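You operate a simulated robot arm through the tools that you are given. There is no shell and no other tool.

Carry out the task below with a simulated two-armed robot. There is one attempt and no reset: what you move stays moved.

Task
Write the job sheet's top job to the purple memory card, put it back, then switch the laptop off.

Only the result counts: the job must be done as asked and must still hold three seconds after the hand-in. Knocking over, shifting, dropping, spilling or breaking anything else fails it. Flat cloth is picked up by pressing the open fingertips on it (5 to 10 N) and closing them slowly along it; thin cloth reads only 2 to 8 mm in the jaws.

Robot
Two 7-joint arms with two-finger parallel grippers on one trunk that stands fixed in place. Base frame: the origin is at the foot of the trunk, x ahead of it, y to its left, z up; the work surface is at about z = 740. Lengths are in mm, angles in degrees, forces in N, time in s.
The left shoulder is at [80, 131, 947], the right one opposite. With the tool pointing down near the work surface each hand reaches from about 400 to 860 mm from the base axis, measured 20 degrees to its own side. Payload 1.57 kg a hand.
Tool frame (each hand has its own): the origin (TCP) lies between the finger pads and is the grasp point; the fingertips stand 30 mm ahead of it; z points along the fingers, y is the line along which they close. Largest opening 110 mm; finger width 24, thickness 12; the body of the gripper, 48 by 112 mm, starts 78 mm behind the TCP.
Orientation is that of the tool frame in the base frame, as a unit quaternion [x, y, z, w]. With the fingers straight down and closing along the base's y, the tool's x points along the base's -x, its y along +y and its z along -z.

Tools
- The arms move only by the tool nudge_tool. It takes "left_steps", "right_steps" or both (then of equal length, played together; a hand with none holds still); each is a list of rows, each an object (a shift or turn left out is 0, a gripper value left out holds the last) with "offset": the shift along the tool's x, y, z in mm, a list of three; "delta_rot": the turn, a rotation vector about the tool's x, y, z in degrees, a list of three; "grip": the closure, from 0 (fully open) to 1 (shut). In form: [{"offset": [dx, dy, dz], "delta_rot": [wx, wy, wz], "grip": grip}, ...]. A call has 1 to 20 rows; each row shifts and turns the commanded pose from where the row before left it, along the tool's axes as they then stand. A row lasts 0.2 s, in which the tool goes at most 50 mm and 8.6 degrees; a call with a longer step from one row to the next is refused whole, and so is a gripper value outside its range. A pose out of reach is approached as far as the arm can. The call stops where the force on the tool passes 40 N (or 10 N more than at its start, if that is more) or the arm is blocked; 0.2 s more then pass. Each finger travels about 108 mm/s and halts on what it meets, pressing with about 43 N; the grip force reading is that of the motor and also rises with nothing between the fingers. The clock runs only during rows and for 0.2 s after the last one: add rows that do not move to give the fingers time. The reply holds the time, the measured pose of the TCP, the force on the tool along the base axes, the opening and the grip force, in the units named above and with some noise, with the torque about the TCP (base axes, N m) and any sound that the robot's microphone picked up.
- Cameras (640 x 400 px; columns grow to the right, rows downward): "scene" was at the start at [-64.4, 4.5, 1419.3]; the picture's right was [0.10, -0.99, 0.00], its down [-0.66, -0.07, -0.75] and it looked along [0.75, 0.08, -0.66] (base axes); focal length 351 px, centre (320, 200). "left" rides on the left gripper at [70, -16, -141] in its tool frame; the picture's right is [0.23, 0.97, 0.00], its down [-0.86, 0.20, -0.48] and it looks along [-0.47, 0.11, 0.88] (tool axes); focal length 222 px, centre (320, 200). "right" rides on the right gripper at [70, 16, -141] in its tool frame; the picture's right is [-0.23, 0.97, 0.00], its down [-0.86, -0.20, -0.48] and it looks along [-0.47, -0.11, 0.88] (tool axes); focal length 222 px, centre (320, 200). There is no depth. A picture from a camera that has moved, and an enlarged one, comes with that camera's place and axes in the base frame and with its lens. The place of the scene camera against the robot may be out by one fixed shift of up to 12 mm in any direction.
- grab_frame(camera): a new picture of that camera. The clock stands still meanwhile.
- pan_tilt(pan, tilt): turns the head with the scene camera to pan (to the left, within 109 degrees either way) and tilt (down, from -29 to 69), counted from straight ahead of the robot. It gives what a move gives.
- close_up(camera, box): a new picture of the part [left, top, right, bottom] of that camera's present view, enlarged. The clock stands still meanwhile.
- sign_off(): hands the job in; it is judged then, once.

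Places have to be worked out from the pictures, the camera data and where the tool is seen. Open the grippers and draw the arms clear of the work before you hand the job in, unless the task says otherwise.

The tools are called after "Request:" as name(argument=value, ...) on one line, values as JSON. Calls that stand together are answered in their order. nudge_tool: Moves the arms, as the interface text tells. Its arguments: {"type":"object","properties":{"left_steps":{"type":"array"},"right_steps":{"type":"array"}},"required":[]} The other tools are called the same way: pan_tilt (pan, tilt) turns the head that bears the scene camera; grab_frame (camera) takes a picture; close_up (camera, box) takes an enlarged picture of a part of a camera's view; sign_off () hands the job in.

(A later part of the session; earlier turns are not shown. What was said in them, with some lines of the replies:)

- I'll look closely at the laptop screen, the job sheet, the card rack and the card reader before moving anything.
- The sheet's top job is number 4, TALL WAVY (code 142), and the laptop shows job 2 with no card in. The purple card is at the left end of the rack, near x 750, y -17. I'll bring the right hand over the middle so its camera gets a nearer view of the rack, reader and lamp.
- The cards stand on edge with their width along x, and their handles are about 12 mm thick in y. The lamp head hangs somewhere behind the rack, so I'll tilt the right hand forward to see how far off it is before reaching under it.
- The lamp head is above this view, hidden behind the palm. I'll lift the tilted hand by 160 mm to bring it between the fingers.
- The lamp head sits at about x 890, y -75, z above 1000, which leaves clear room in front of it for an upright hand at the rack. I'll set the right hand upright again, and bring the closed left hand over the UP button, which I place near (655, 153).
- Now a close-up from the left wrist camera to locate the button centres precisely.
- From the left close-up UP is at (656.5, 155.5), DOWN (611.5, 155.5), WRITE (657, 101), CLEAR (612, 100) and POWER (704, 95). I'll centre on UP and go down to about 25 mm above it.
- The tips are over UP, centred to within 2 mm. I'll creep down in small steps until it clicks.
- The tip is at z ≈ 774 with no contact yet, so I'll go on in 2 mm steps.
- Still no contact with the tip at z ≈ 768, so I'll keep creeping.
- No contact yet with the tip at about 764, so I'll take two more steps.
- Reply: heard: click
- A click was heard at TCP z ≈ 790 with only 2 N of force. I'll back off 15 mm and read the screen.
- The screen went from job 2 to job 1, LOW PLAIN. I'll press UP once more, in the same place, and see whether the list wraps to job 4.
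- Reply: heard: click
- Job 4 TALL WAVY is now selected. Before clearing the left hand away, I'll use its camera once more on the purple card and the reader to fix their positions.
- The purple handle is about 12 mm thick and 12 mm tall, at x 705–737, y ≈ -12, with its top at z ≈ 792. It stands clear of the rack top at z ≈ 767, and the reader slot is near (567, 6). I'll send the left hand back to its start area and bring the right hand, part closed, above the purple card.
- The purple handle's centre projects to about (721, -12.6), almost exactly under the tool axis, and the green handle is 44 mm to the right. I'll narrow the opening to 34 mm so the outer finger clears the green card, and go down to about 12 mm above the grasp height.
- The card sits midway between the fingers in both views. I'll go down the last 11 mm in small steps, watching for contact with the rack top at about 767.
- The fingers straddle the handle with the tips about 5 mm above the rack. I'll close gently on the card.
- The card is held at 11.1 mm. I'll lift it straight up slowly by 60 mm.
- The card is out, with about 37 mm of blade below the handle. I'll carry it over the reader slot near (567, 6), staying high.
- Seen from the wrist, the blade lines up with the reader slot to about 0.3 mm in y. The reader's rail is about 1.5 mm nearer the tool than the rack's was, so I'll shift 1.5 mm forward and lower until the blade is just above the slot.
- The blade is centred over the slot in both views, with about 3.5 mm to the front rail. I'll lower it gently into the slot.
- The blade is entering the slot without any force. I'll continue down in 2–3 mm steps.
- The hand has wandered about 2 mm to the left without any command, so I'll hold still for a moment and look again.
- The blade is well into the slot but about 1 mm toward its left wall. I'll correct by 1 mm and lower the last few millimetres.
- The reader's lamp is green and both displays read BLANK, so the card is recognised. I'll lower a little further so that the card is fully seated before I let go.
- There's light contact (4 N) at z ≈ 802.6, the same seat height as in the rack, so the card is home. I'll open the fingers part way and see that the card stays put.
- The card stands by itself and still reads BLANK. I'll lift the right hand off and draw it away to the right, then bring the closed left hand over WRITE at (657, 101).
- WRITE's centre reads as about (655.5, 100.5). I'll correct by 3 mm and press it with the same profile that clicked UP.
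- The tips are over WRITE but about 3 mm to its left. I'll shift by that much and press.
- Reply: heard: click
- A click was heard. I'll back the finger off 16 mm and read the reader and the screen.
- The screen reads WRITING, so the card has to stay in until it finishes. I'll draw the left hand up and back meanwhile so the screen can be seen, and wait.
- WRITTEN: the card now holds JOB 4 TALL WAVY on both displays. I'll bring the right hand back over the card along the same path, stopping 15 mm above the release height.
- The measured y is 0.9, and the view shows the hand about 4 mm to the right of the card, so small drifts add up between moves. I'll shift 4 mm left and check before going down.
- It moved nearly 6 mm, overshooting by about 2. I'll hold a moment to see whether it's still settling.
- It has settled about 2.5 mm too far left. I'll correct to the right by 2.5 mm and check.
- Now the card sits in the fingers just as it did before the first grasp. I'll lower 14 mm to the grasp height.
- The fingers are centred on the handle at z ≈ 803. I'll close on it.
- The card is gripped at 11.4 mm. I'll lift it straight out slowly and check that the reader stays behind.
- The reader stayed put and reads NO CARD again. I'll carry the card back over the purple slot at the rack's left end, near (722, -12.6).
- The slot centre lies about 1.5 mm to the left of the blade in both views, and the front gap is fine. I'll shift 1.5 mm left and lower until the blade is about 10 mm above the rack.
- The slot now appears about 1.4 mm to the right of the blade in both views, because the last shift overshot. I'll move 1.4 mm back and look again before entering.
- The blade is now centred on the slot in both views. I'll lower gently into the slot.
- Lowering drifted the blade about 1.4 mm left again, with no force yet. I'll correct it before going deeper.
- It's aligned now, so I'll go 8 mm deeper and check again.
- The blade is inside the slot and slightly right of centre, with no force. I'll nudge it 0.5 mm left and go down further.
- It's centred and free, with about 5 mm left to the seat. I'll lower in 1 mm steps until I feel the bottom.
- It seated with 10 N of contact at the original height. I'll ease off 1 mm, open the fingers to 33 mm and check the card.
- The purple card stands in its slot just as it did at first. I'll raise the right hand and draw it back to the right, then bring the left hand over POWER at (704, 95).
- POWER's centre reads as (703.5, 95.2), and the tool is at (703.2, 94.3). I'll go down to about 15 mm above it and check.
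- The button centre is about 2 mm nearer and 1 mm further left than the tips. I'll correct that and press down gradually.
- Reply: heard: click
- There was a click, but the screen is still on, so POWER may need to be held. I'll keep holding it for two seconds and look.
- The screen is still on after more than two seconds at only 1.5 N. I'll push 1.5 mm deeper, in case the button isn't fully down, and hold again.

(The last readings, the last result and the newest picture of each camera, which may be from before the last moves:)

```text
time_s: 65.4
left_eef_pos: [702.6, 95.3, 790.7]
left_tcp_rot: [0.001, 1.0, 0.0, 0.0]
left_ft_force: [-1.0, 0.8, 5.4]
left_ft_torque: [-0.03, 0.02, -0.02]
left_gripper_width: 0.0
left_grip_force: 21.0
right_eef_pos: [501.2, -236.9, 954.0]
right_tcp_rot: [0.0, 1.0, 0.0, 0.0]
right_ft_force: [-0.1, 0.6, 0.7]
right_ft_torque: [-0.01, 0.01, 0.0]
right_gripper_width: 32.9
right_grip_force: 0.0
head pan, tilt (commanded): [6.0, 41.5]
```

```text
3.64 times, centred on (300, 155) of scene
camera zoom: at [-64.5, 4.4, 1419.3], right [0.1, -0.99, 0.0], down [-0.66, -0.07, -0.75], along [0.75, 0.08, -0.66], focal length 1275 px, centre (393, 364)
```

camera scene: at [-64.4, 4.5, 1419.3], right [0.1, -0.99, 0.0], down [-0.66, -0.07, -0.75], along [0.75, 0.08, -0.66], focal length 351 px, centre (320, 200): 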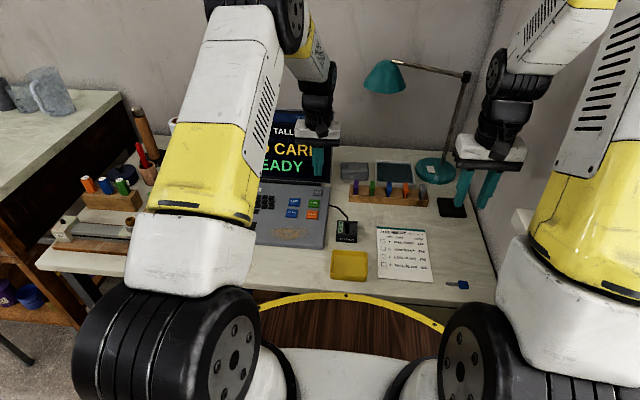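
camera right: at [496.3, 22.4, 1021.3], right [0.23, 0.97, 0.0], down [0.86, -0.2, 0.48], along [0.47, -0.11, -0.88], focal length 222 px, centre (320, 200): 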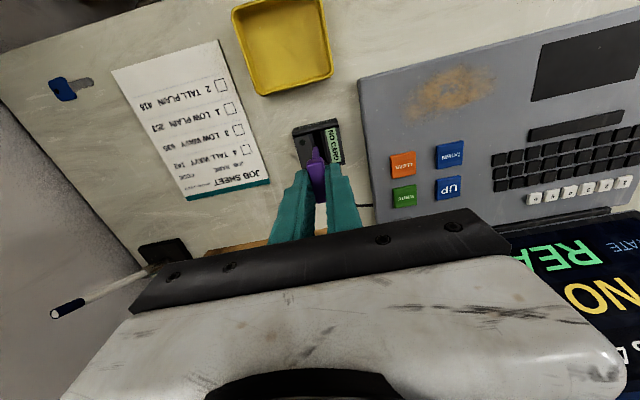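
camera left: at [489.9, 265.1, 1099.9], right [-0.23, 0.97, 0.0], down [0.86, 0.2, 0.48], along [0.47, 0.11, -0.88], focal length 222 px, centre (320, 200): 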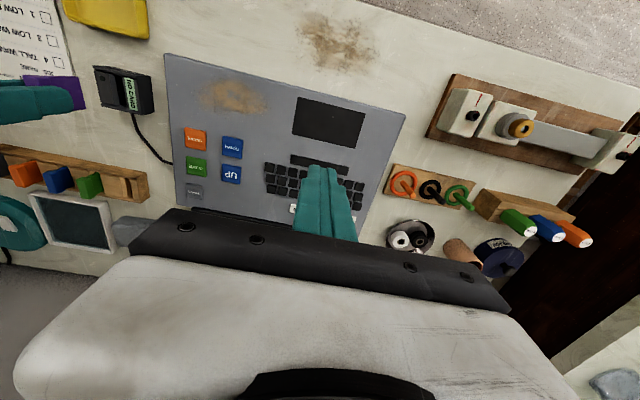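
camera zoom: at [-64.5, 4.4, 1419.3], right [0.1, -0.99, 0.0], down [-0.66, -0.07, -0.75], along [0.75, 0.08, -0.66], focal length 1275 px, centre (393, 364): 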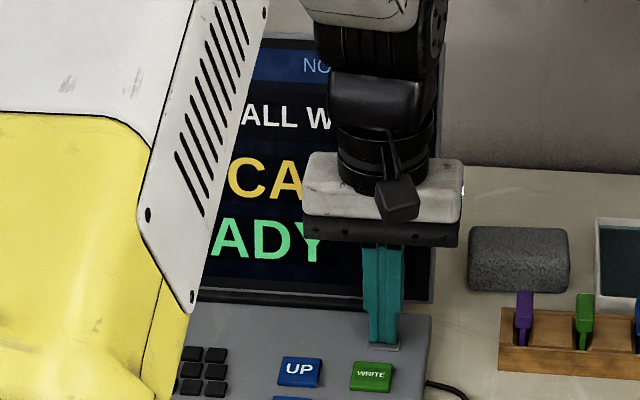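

It's still on with the button at its stop, so I'll release it and read the screen with the hand up.

Request:
nudge_tool(left_steps=[{"offset": [0, 0, -8]}, {"offset": [0, 0, -10]}, {}, {}])

Request:
close_up(camera="scene", box=[240, 100, 360, 210])

Request:
grab_frame(camera="right")

Request:
grab_frame(camera="left")

```text
time_s: 66.4
left_eef_pos: [703.9, 95.0, 809.0]
left_tcp_rot: [0.0, 1.0, 0.0, 0.0]
left_ft_force: [0.1, -0.2, -0.3]
left_ft_torque: [-0.01, -0.01, -0.01]
left_gripper_width: 0.0
left_grip_force: 21.0
right_eef_pos: [502.0, -237.7, 954.1]
right_tcp_rot: [0.0, 1.0, 0.0, 0.0]
right_ft_force: [-0.3, -0.4, -0.2]
right_ft_torque: [0.0, 0.0, -0.01]
right_gripper_width: 32.9
right_grip_force: 0.1
head pan, tilt (commanded): [6.0, 41.5]
```

```text
3.64 times, centred on (300, 155) of scene
camera zoom: at [-64.3, 4.5, 1419.3], right [0.1, -0.99, 0.0], down [-0.66, -0.07, -0.75], along [0.75, 0.08, -0.66], focal length 1275 px, centre (393, 364)
```

zoom: 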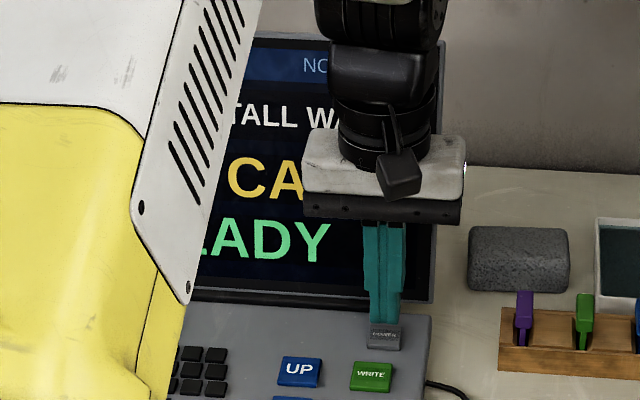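

```text
taken
camera right: at [431.9, -220.6, 1095.0], right [0.23, 0.97, 0.0], down [0.86, -0.2, 0.48], along [0.47, -0.11, -0.88], focal length 222 px, centre (320, 200)
```

right: 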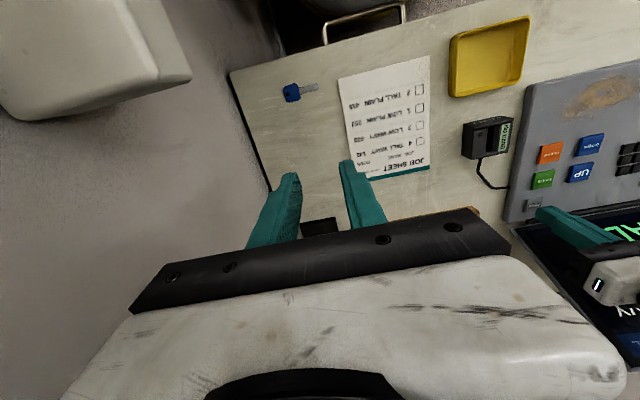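

```text
taken
camera left: at [633.7, 78.0, 949.8], right [-0.23, 0.97, 0.0], down [0.86, 0.2, 0.48], along [0.47, 0.11, -0.88], focal length 222 px, centre (320, 200)
```

left: 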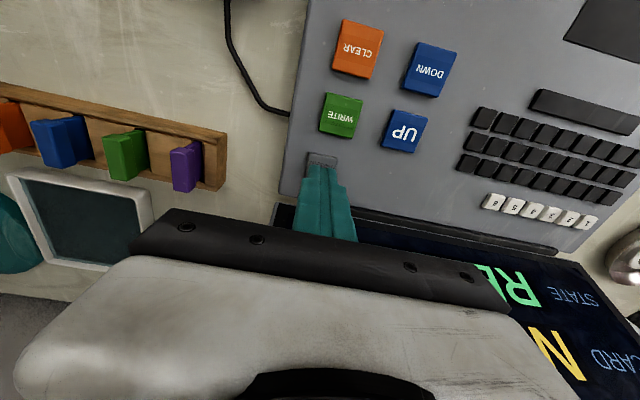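

The visible part of the screen hasn't changed. I'll pull the left hand out of the way to read the whole screen before trying again.

Request:
nudge_tool(left_steps=[{"offset": [0, 0, -30]}, {"offset": [15, 20, -20]}, {"offset": [20, 30, -15]}, {"offset": [20, 30, -10]}, {"offset": [20, 30, -10]}, {"offset": [20, 30, -10]}, {"offset": [20, 30, -10]}, {"offset": [20, 20, 0]}])

Request:
close_up(camera="scene", box=[210, 100, 350, 200])

Request:
close_up(camera="left", box=[140, 90, 300, 230])

```text
time_s: 68.2
left_eef_pos: [569.2, 287.0, 912.6]
left_tcp_rot: [0.0, 1.0, -0.001, 0.0]
left_ft_force: [0.0, -1.0, 0.4]
left_ft_torque: [-0.01, -0.02, -0.03]
left_gripper_width: 0.2
left_grip_force: 21.0
right_eef_pos: [503.6, -237.6, 952.5]
right_tcp_rot: [0.0, 1.0, 0.0, 0.0]
right_ft_force: [-0.5, -0.2, 0.8]
right_ft_torque: [0.03, 0.0, 0.0]
right_gripper_width: 33.0
right_grip_force: 0.1
head pan, tilt (commanded): [6.0, 41.5]
```

```text
4.00 times, centred on (280, 150) of scene
camera zoom: at [-64.2, 4.3, 1419.3], right [0.1, -0.99, 0.0], down [-0.66, -0.07, -0.75], along [0.74, 0.08, -0.66], focal length 1402 px, centre (480, 400)
```

zoom: 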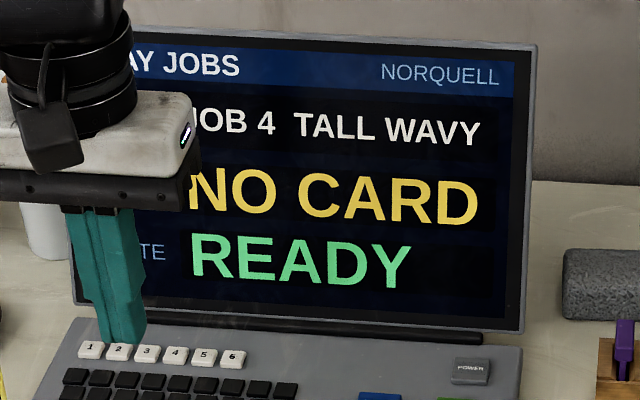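

```text
2.86 times, centred on (220, 160) of left
camera zoom: at [499.8, 270.1, 1053.6], right [-0.23, 0.97, 0.0], down [0.86, 0.2, 0.48], along [0.47, 0.11, -0.88], focal length 635 px, centre (606, 314)
```

zoom: 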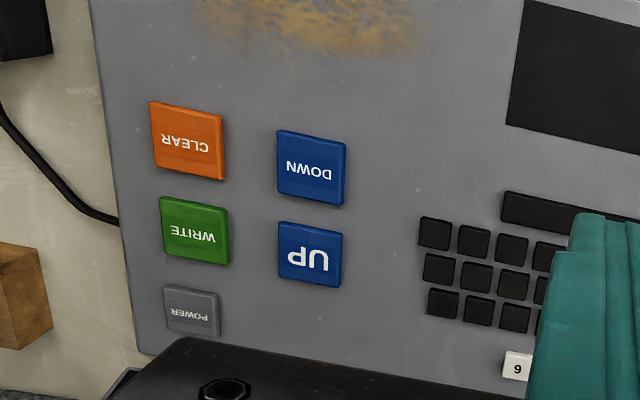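

The press didn't switch it off. I'll zoom right in on the POWER button and the laptop for any extra marking, such as a hold time.

Request:
close_up(camera="left", box=[175, 155, 215, 180])

Request:
close_up(camera="scene", box=[308, 182, 332, 202])

Request:
close_up(camera="scene", box=[375, 222, 440, 288])

Request:
close_up(camera="scene", box=[200, 180, 340, 260])

```text
16.00 times, centred on (195, 168) of left
camera zoom: at [499.8, 270.1, 1053.6], right [-0.23, 0.97, 0.0], down [0.86, 0.2, 0.48], along [0.47, 0.11, -0.88], focal length 3554 px, centre (2320, 720)
```

zoom: 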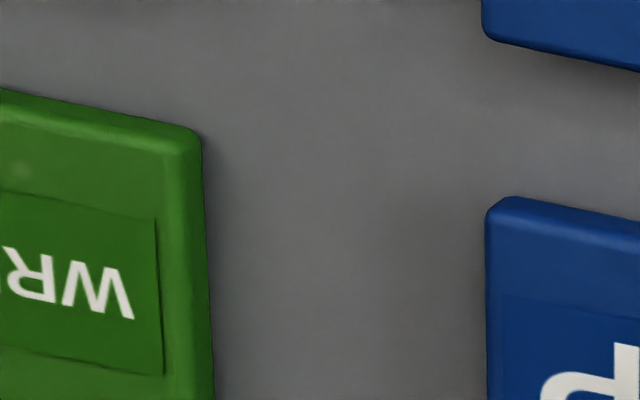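

```text
16.00 times, centred on (320, 192) of scene
camera zoom: at [-64.2, 4.3, 1419.3], right [0.1, -0.99, 0.0], down [-0.66, -0.07, -0.75], along [0.74, 0.08, -0.66], focal length 5609 px, centre (320, 328)
```

zoom: 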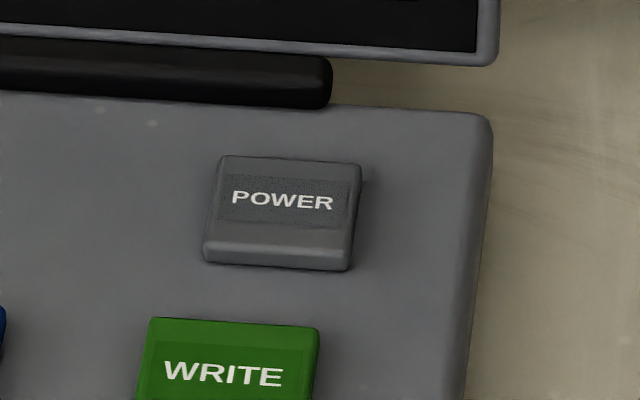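

```text
6.06 times, centred on (408, 255) of scene
camera zoom: at [-64.2, 4.3, 1419.3], right [0.1, -0.99, 0.0], down [-0.66, -0.07, -0.75], along [0.74, 0.08, -0.66], focal length 2125 px, centre (-210, -133)
```

zoom: 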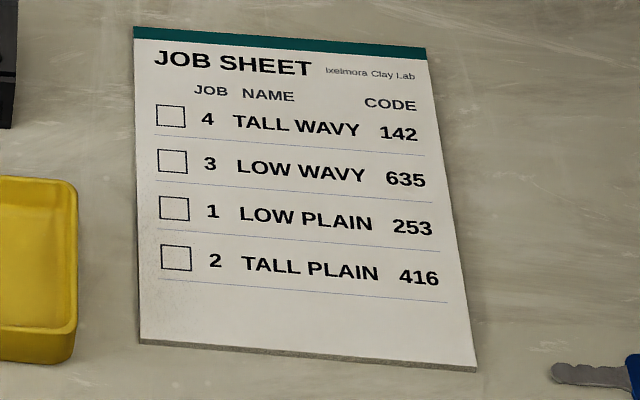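

```text
4.57 times, centred on (270, 220) of scene
camera zoom: at [-64.2, 4.3, 1419.3], right [0.1, -0.99, 0.0], down [-0.66, -0.07, -0.75], along [0.74, 0.08, -0.66], focal length 1602 px, centre (549, 109)
```

zoom: 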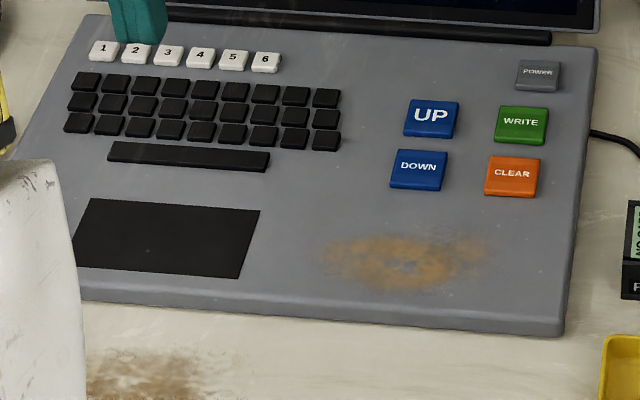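

There's no extra marking, and POWER looks like an ordinary key. I'll go back over it to try a cleaner, firmer press.

Request:
nudge_tool(left_steps=[{"offset": [-16.7, -24, 7]}, {"offset": [-16.7, -24, 7]}, {"offset": [-16.7, -24, 7]}, {"offset": [-16.7, -24, 7]}, {"offset": [-16.7, -24, 7]}, {"offset": [-16.7, -24, 7]}, {"offset": [-16.7, -24, 7]}, {"offset": [-16.7, -24, 10]}, {"offset": [0, 0, 20]}, {"offset": [0, 0, 20]}, {}, {}])

Request:
close_up(camera="left", box=[260, 100, 380, 220])

```text
time_s: 70.8
left_eef_pos: [703.6, 93.7, 815.4]
left_tcp_rot: [0.001, 1.0, 0.0, 0.0]
left_ft_force: [-1.0, -0.6, 0.3]
left_ft_torque: [0.0, -0.02, 0.0]
left_gripper_width: 0.0
left_grip_force: 21.0
right_eef_pos: [503.4, -238.9, 953.2]
right_tcp_rot: [0.0, 1.0, 0.001, 0.001]
right_ft_force: [0.5, 0.9, 0.2]
right_ft_torque: [0.02, -0.05, 0.0]
right_gripper_width: 33.2
right_grip_force: 0.1
head pan, tilt (commanded): [6.0, 41.5]
```

```text
3.33 times, centred on (320, 160) of left
camera zoom: at [633.1, 77.6, 956.4], right [-0.23, 0.97, 0.0], down [0.86, 0.2, 0.48], along [0.47, 0.11, -0.88], focal length 740 px, centre (320, 333)
```

zoom: 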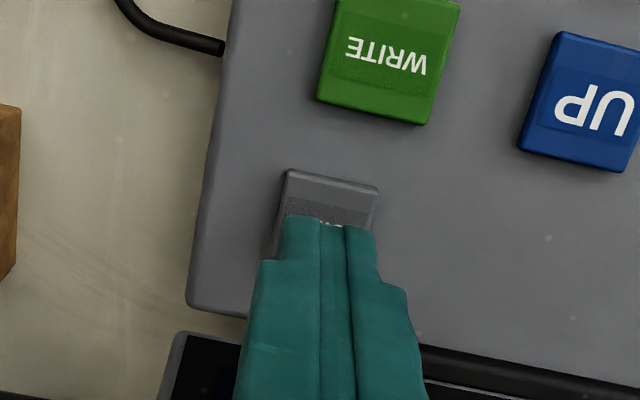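

I'm over the button again. This time I'll give it a short, full press and release at once, then look.

Request:
nudge_tool(left_steps=[{"offset": [1, 1, 8]}, {"offset": [0, 0, 8]}, {"offset": [0, 0, 4]}, {"offset": [0, 0, 4]}, {"offset": [0, 0, 2]}, {"offset": [0, 0, -8]}, {"offset": [0, 0, -8]}, {}, {}])

Request:
close_up(camera="scene", box=[240, 100, 360, 210])

```text
time_s: 72.8
left_eef_pos: [701.2, 94.4, 804.9]
left_tcp_rot: [0.0, 1.0, 0.0, 0.0]
left_ft_force: [-0.4, -0.7, 0.8]
left_ft_torque: [0.03, -0.03, 0.02]
left_gripper_width: 0.0
left_grip_force: 21.0
right_eef_pos: [502.9, -238.5, 953.6]
right_tcp_rot: [0.0, 1.0, 0.0, 0.0]
right_ft_force: [-1.2, -0.5, -0.1]
right_ft_torque: [0.02, -0.01, 0.02]
right_gripper_width: 33.1
right_grip_force: 0.1
head pan, tilt (commanded): [6.0, 41.5]
heard: click
```

```text
3.64 times, centred on (300, 155) of scene
camera zoom: at [-64.3, 4.5, 1419.3], right [0.1, -0.99, 0.0], down [-0.66, -0.07, -0.75], along [0.75, 0.08, -0.66], focal length 1275 px, centre (393, 364)
```

zoom: 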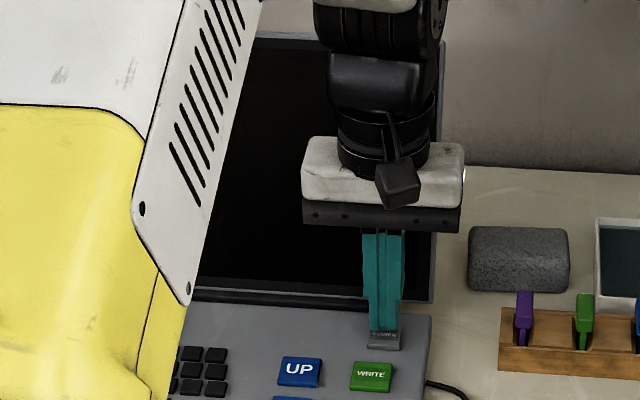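

The short press worked and the screen is dark. I'll draw the left hand straight up and back to its start area, open both grippers and check that it stays off.

Request:
nudge_tool(left_steps=[{"offset": [0, 0, -30]}, {"offset": [0, 0, -30]}, {"offset": [15, 20, -30]}, {"offset": [20, 27, -30]}, {"offset": [20, 27, -20]}, {"offset": [20, 27, -20]}, {"offset": [20, 27, -10]}, {"offset": [20, 27, 0]}, {"offset": [20, 27, 0]}, {"offset": [15, 10, 0]}, {"grip": 0}, {}, {}, {}, {}], right_steps=[{"offset": [10, 0, -20]}, {"offset": [10, 0, -20]}, {"offset": [10, 0, -10]}, {"offset": [10, 0, -10]}, {}, {}, {}, {}, {}, {}, {"grip": 0}, {}, {}, {}, {}])

Request:
grab_frame(camera="scene")

Request:
close_up(camera="scene", box=[200, 100, 360, 260])

Request:
close_up(camera="scene", box=[325, 150, 445, 250])

```text
time_s: 76.0
left_eef_pos: [550.4, 288.2, 975.2]
left_tcp_rot: [0.0, 1.0, 0.0, 0.0]
left_ft_force: [-0.4, -0.7, 0.3]
left_ft_torque: [-0.02, 0.01, -0.05]
left_gripper_width: 109.9
left_grip_force: 0.0
right_eef_pos: [460.1, -237.2, 1014.4]
right_tcp_rot: [0.001, 1.0, 0.001, 0.0]
right_ft_force: [0.4, -0.4, 0.3]
right_ft_torque: [0.0, -0.01, -0.02]
right_gripper_width: 109.8
right_grip_force: 0.0
head pan, tilt (commanded): [6.0, 41.5]
```

```text
taken
camera scene: at [-64.4, 4.5, 1419.3], right [0.1, -0.99, 0.0], down [-0.66, -0.07, -0.75], along [0.75, 0.08, -0.66], focal length 351 px, centre (320, 200)
```

scene: 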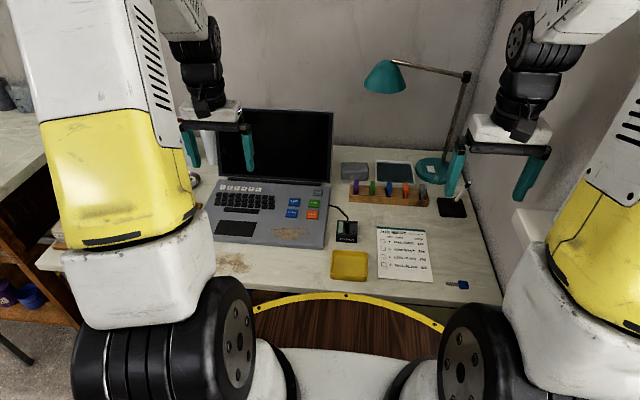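

```text
2.50 times, centred on (280, 180) of scene
camera zoom: at [-64.4, 4.5, 1419.3], right [0.1, -0.99, 0.0], down [-0.66, -0.07, -0.75], along [0.75, 0.08, -0.66], focal length 876 px, centre (420, 250)
```

zoom: 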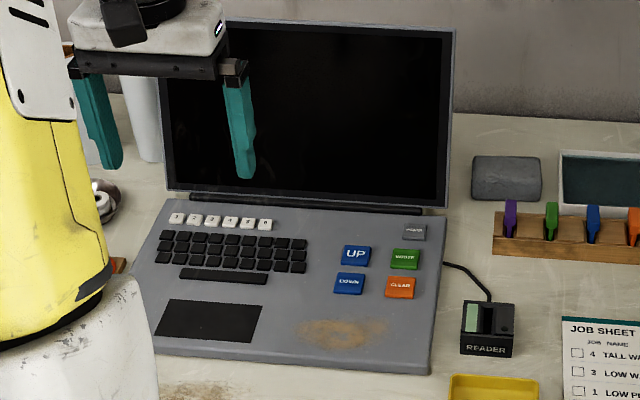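

```text
4.00 times, centred on (385, 200) of scene
camera zoom: at [-64.4, 4.5, 1419.3], right [0.1, -0.99, 0.0], down [-0.66, -0.07, -0.75], along [0.75, 0.08, -0.66], focal length 1402 px, centre (60, 200)
```

zoom: 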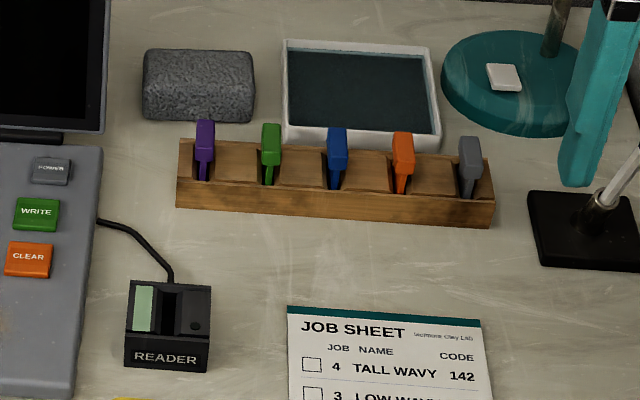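

After more than three seconds the laptop is still dark and the reader's display is off. The purple card stands in its slot with the rack unmoved, and both hands are open and clear, so I'm handing the job in.

Request:
sign_off()

```text
The job is handed in.
```

The job is done and handed in. The purple card was written with the sheet's top job, JOB 4 TALL WAVY, and both the screen and the reader confirmed the write. The card is back in its own slot at the left end of the rack, and the laptop is off.

- **Switching off:** the first press on POWER clicked, but I held it down for several seconds and the screen stayed on. A second, short press turned it off. It had stayed dark for more than three seconds when I handed in.
- **Surroundings:** in the last pictures nothing else looked moved. Both grippers are open and clear of the work.
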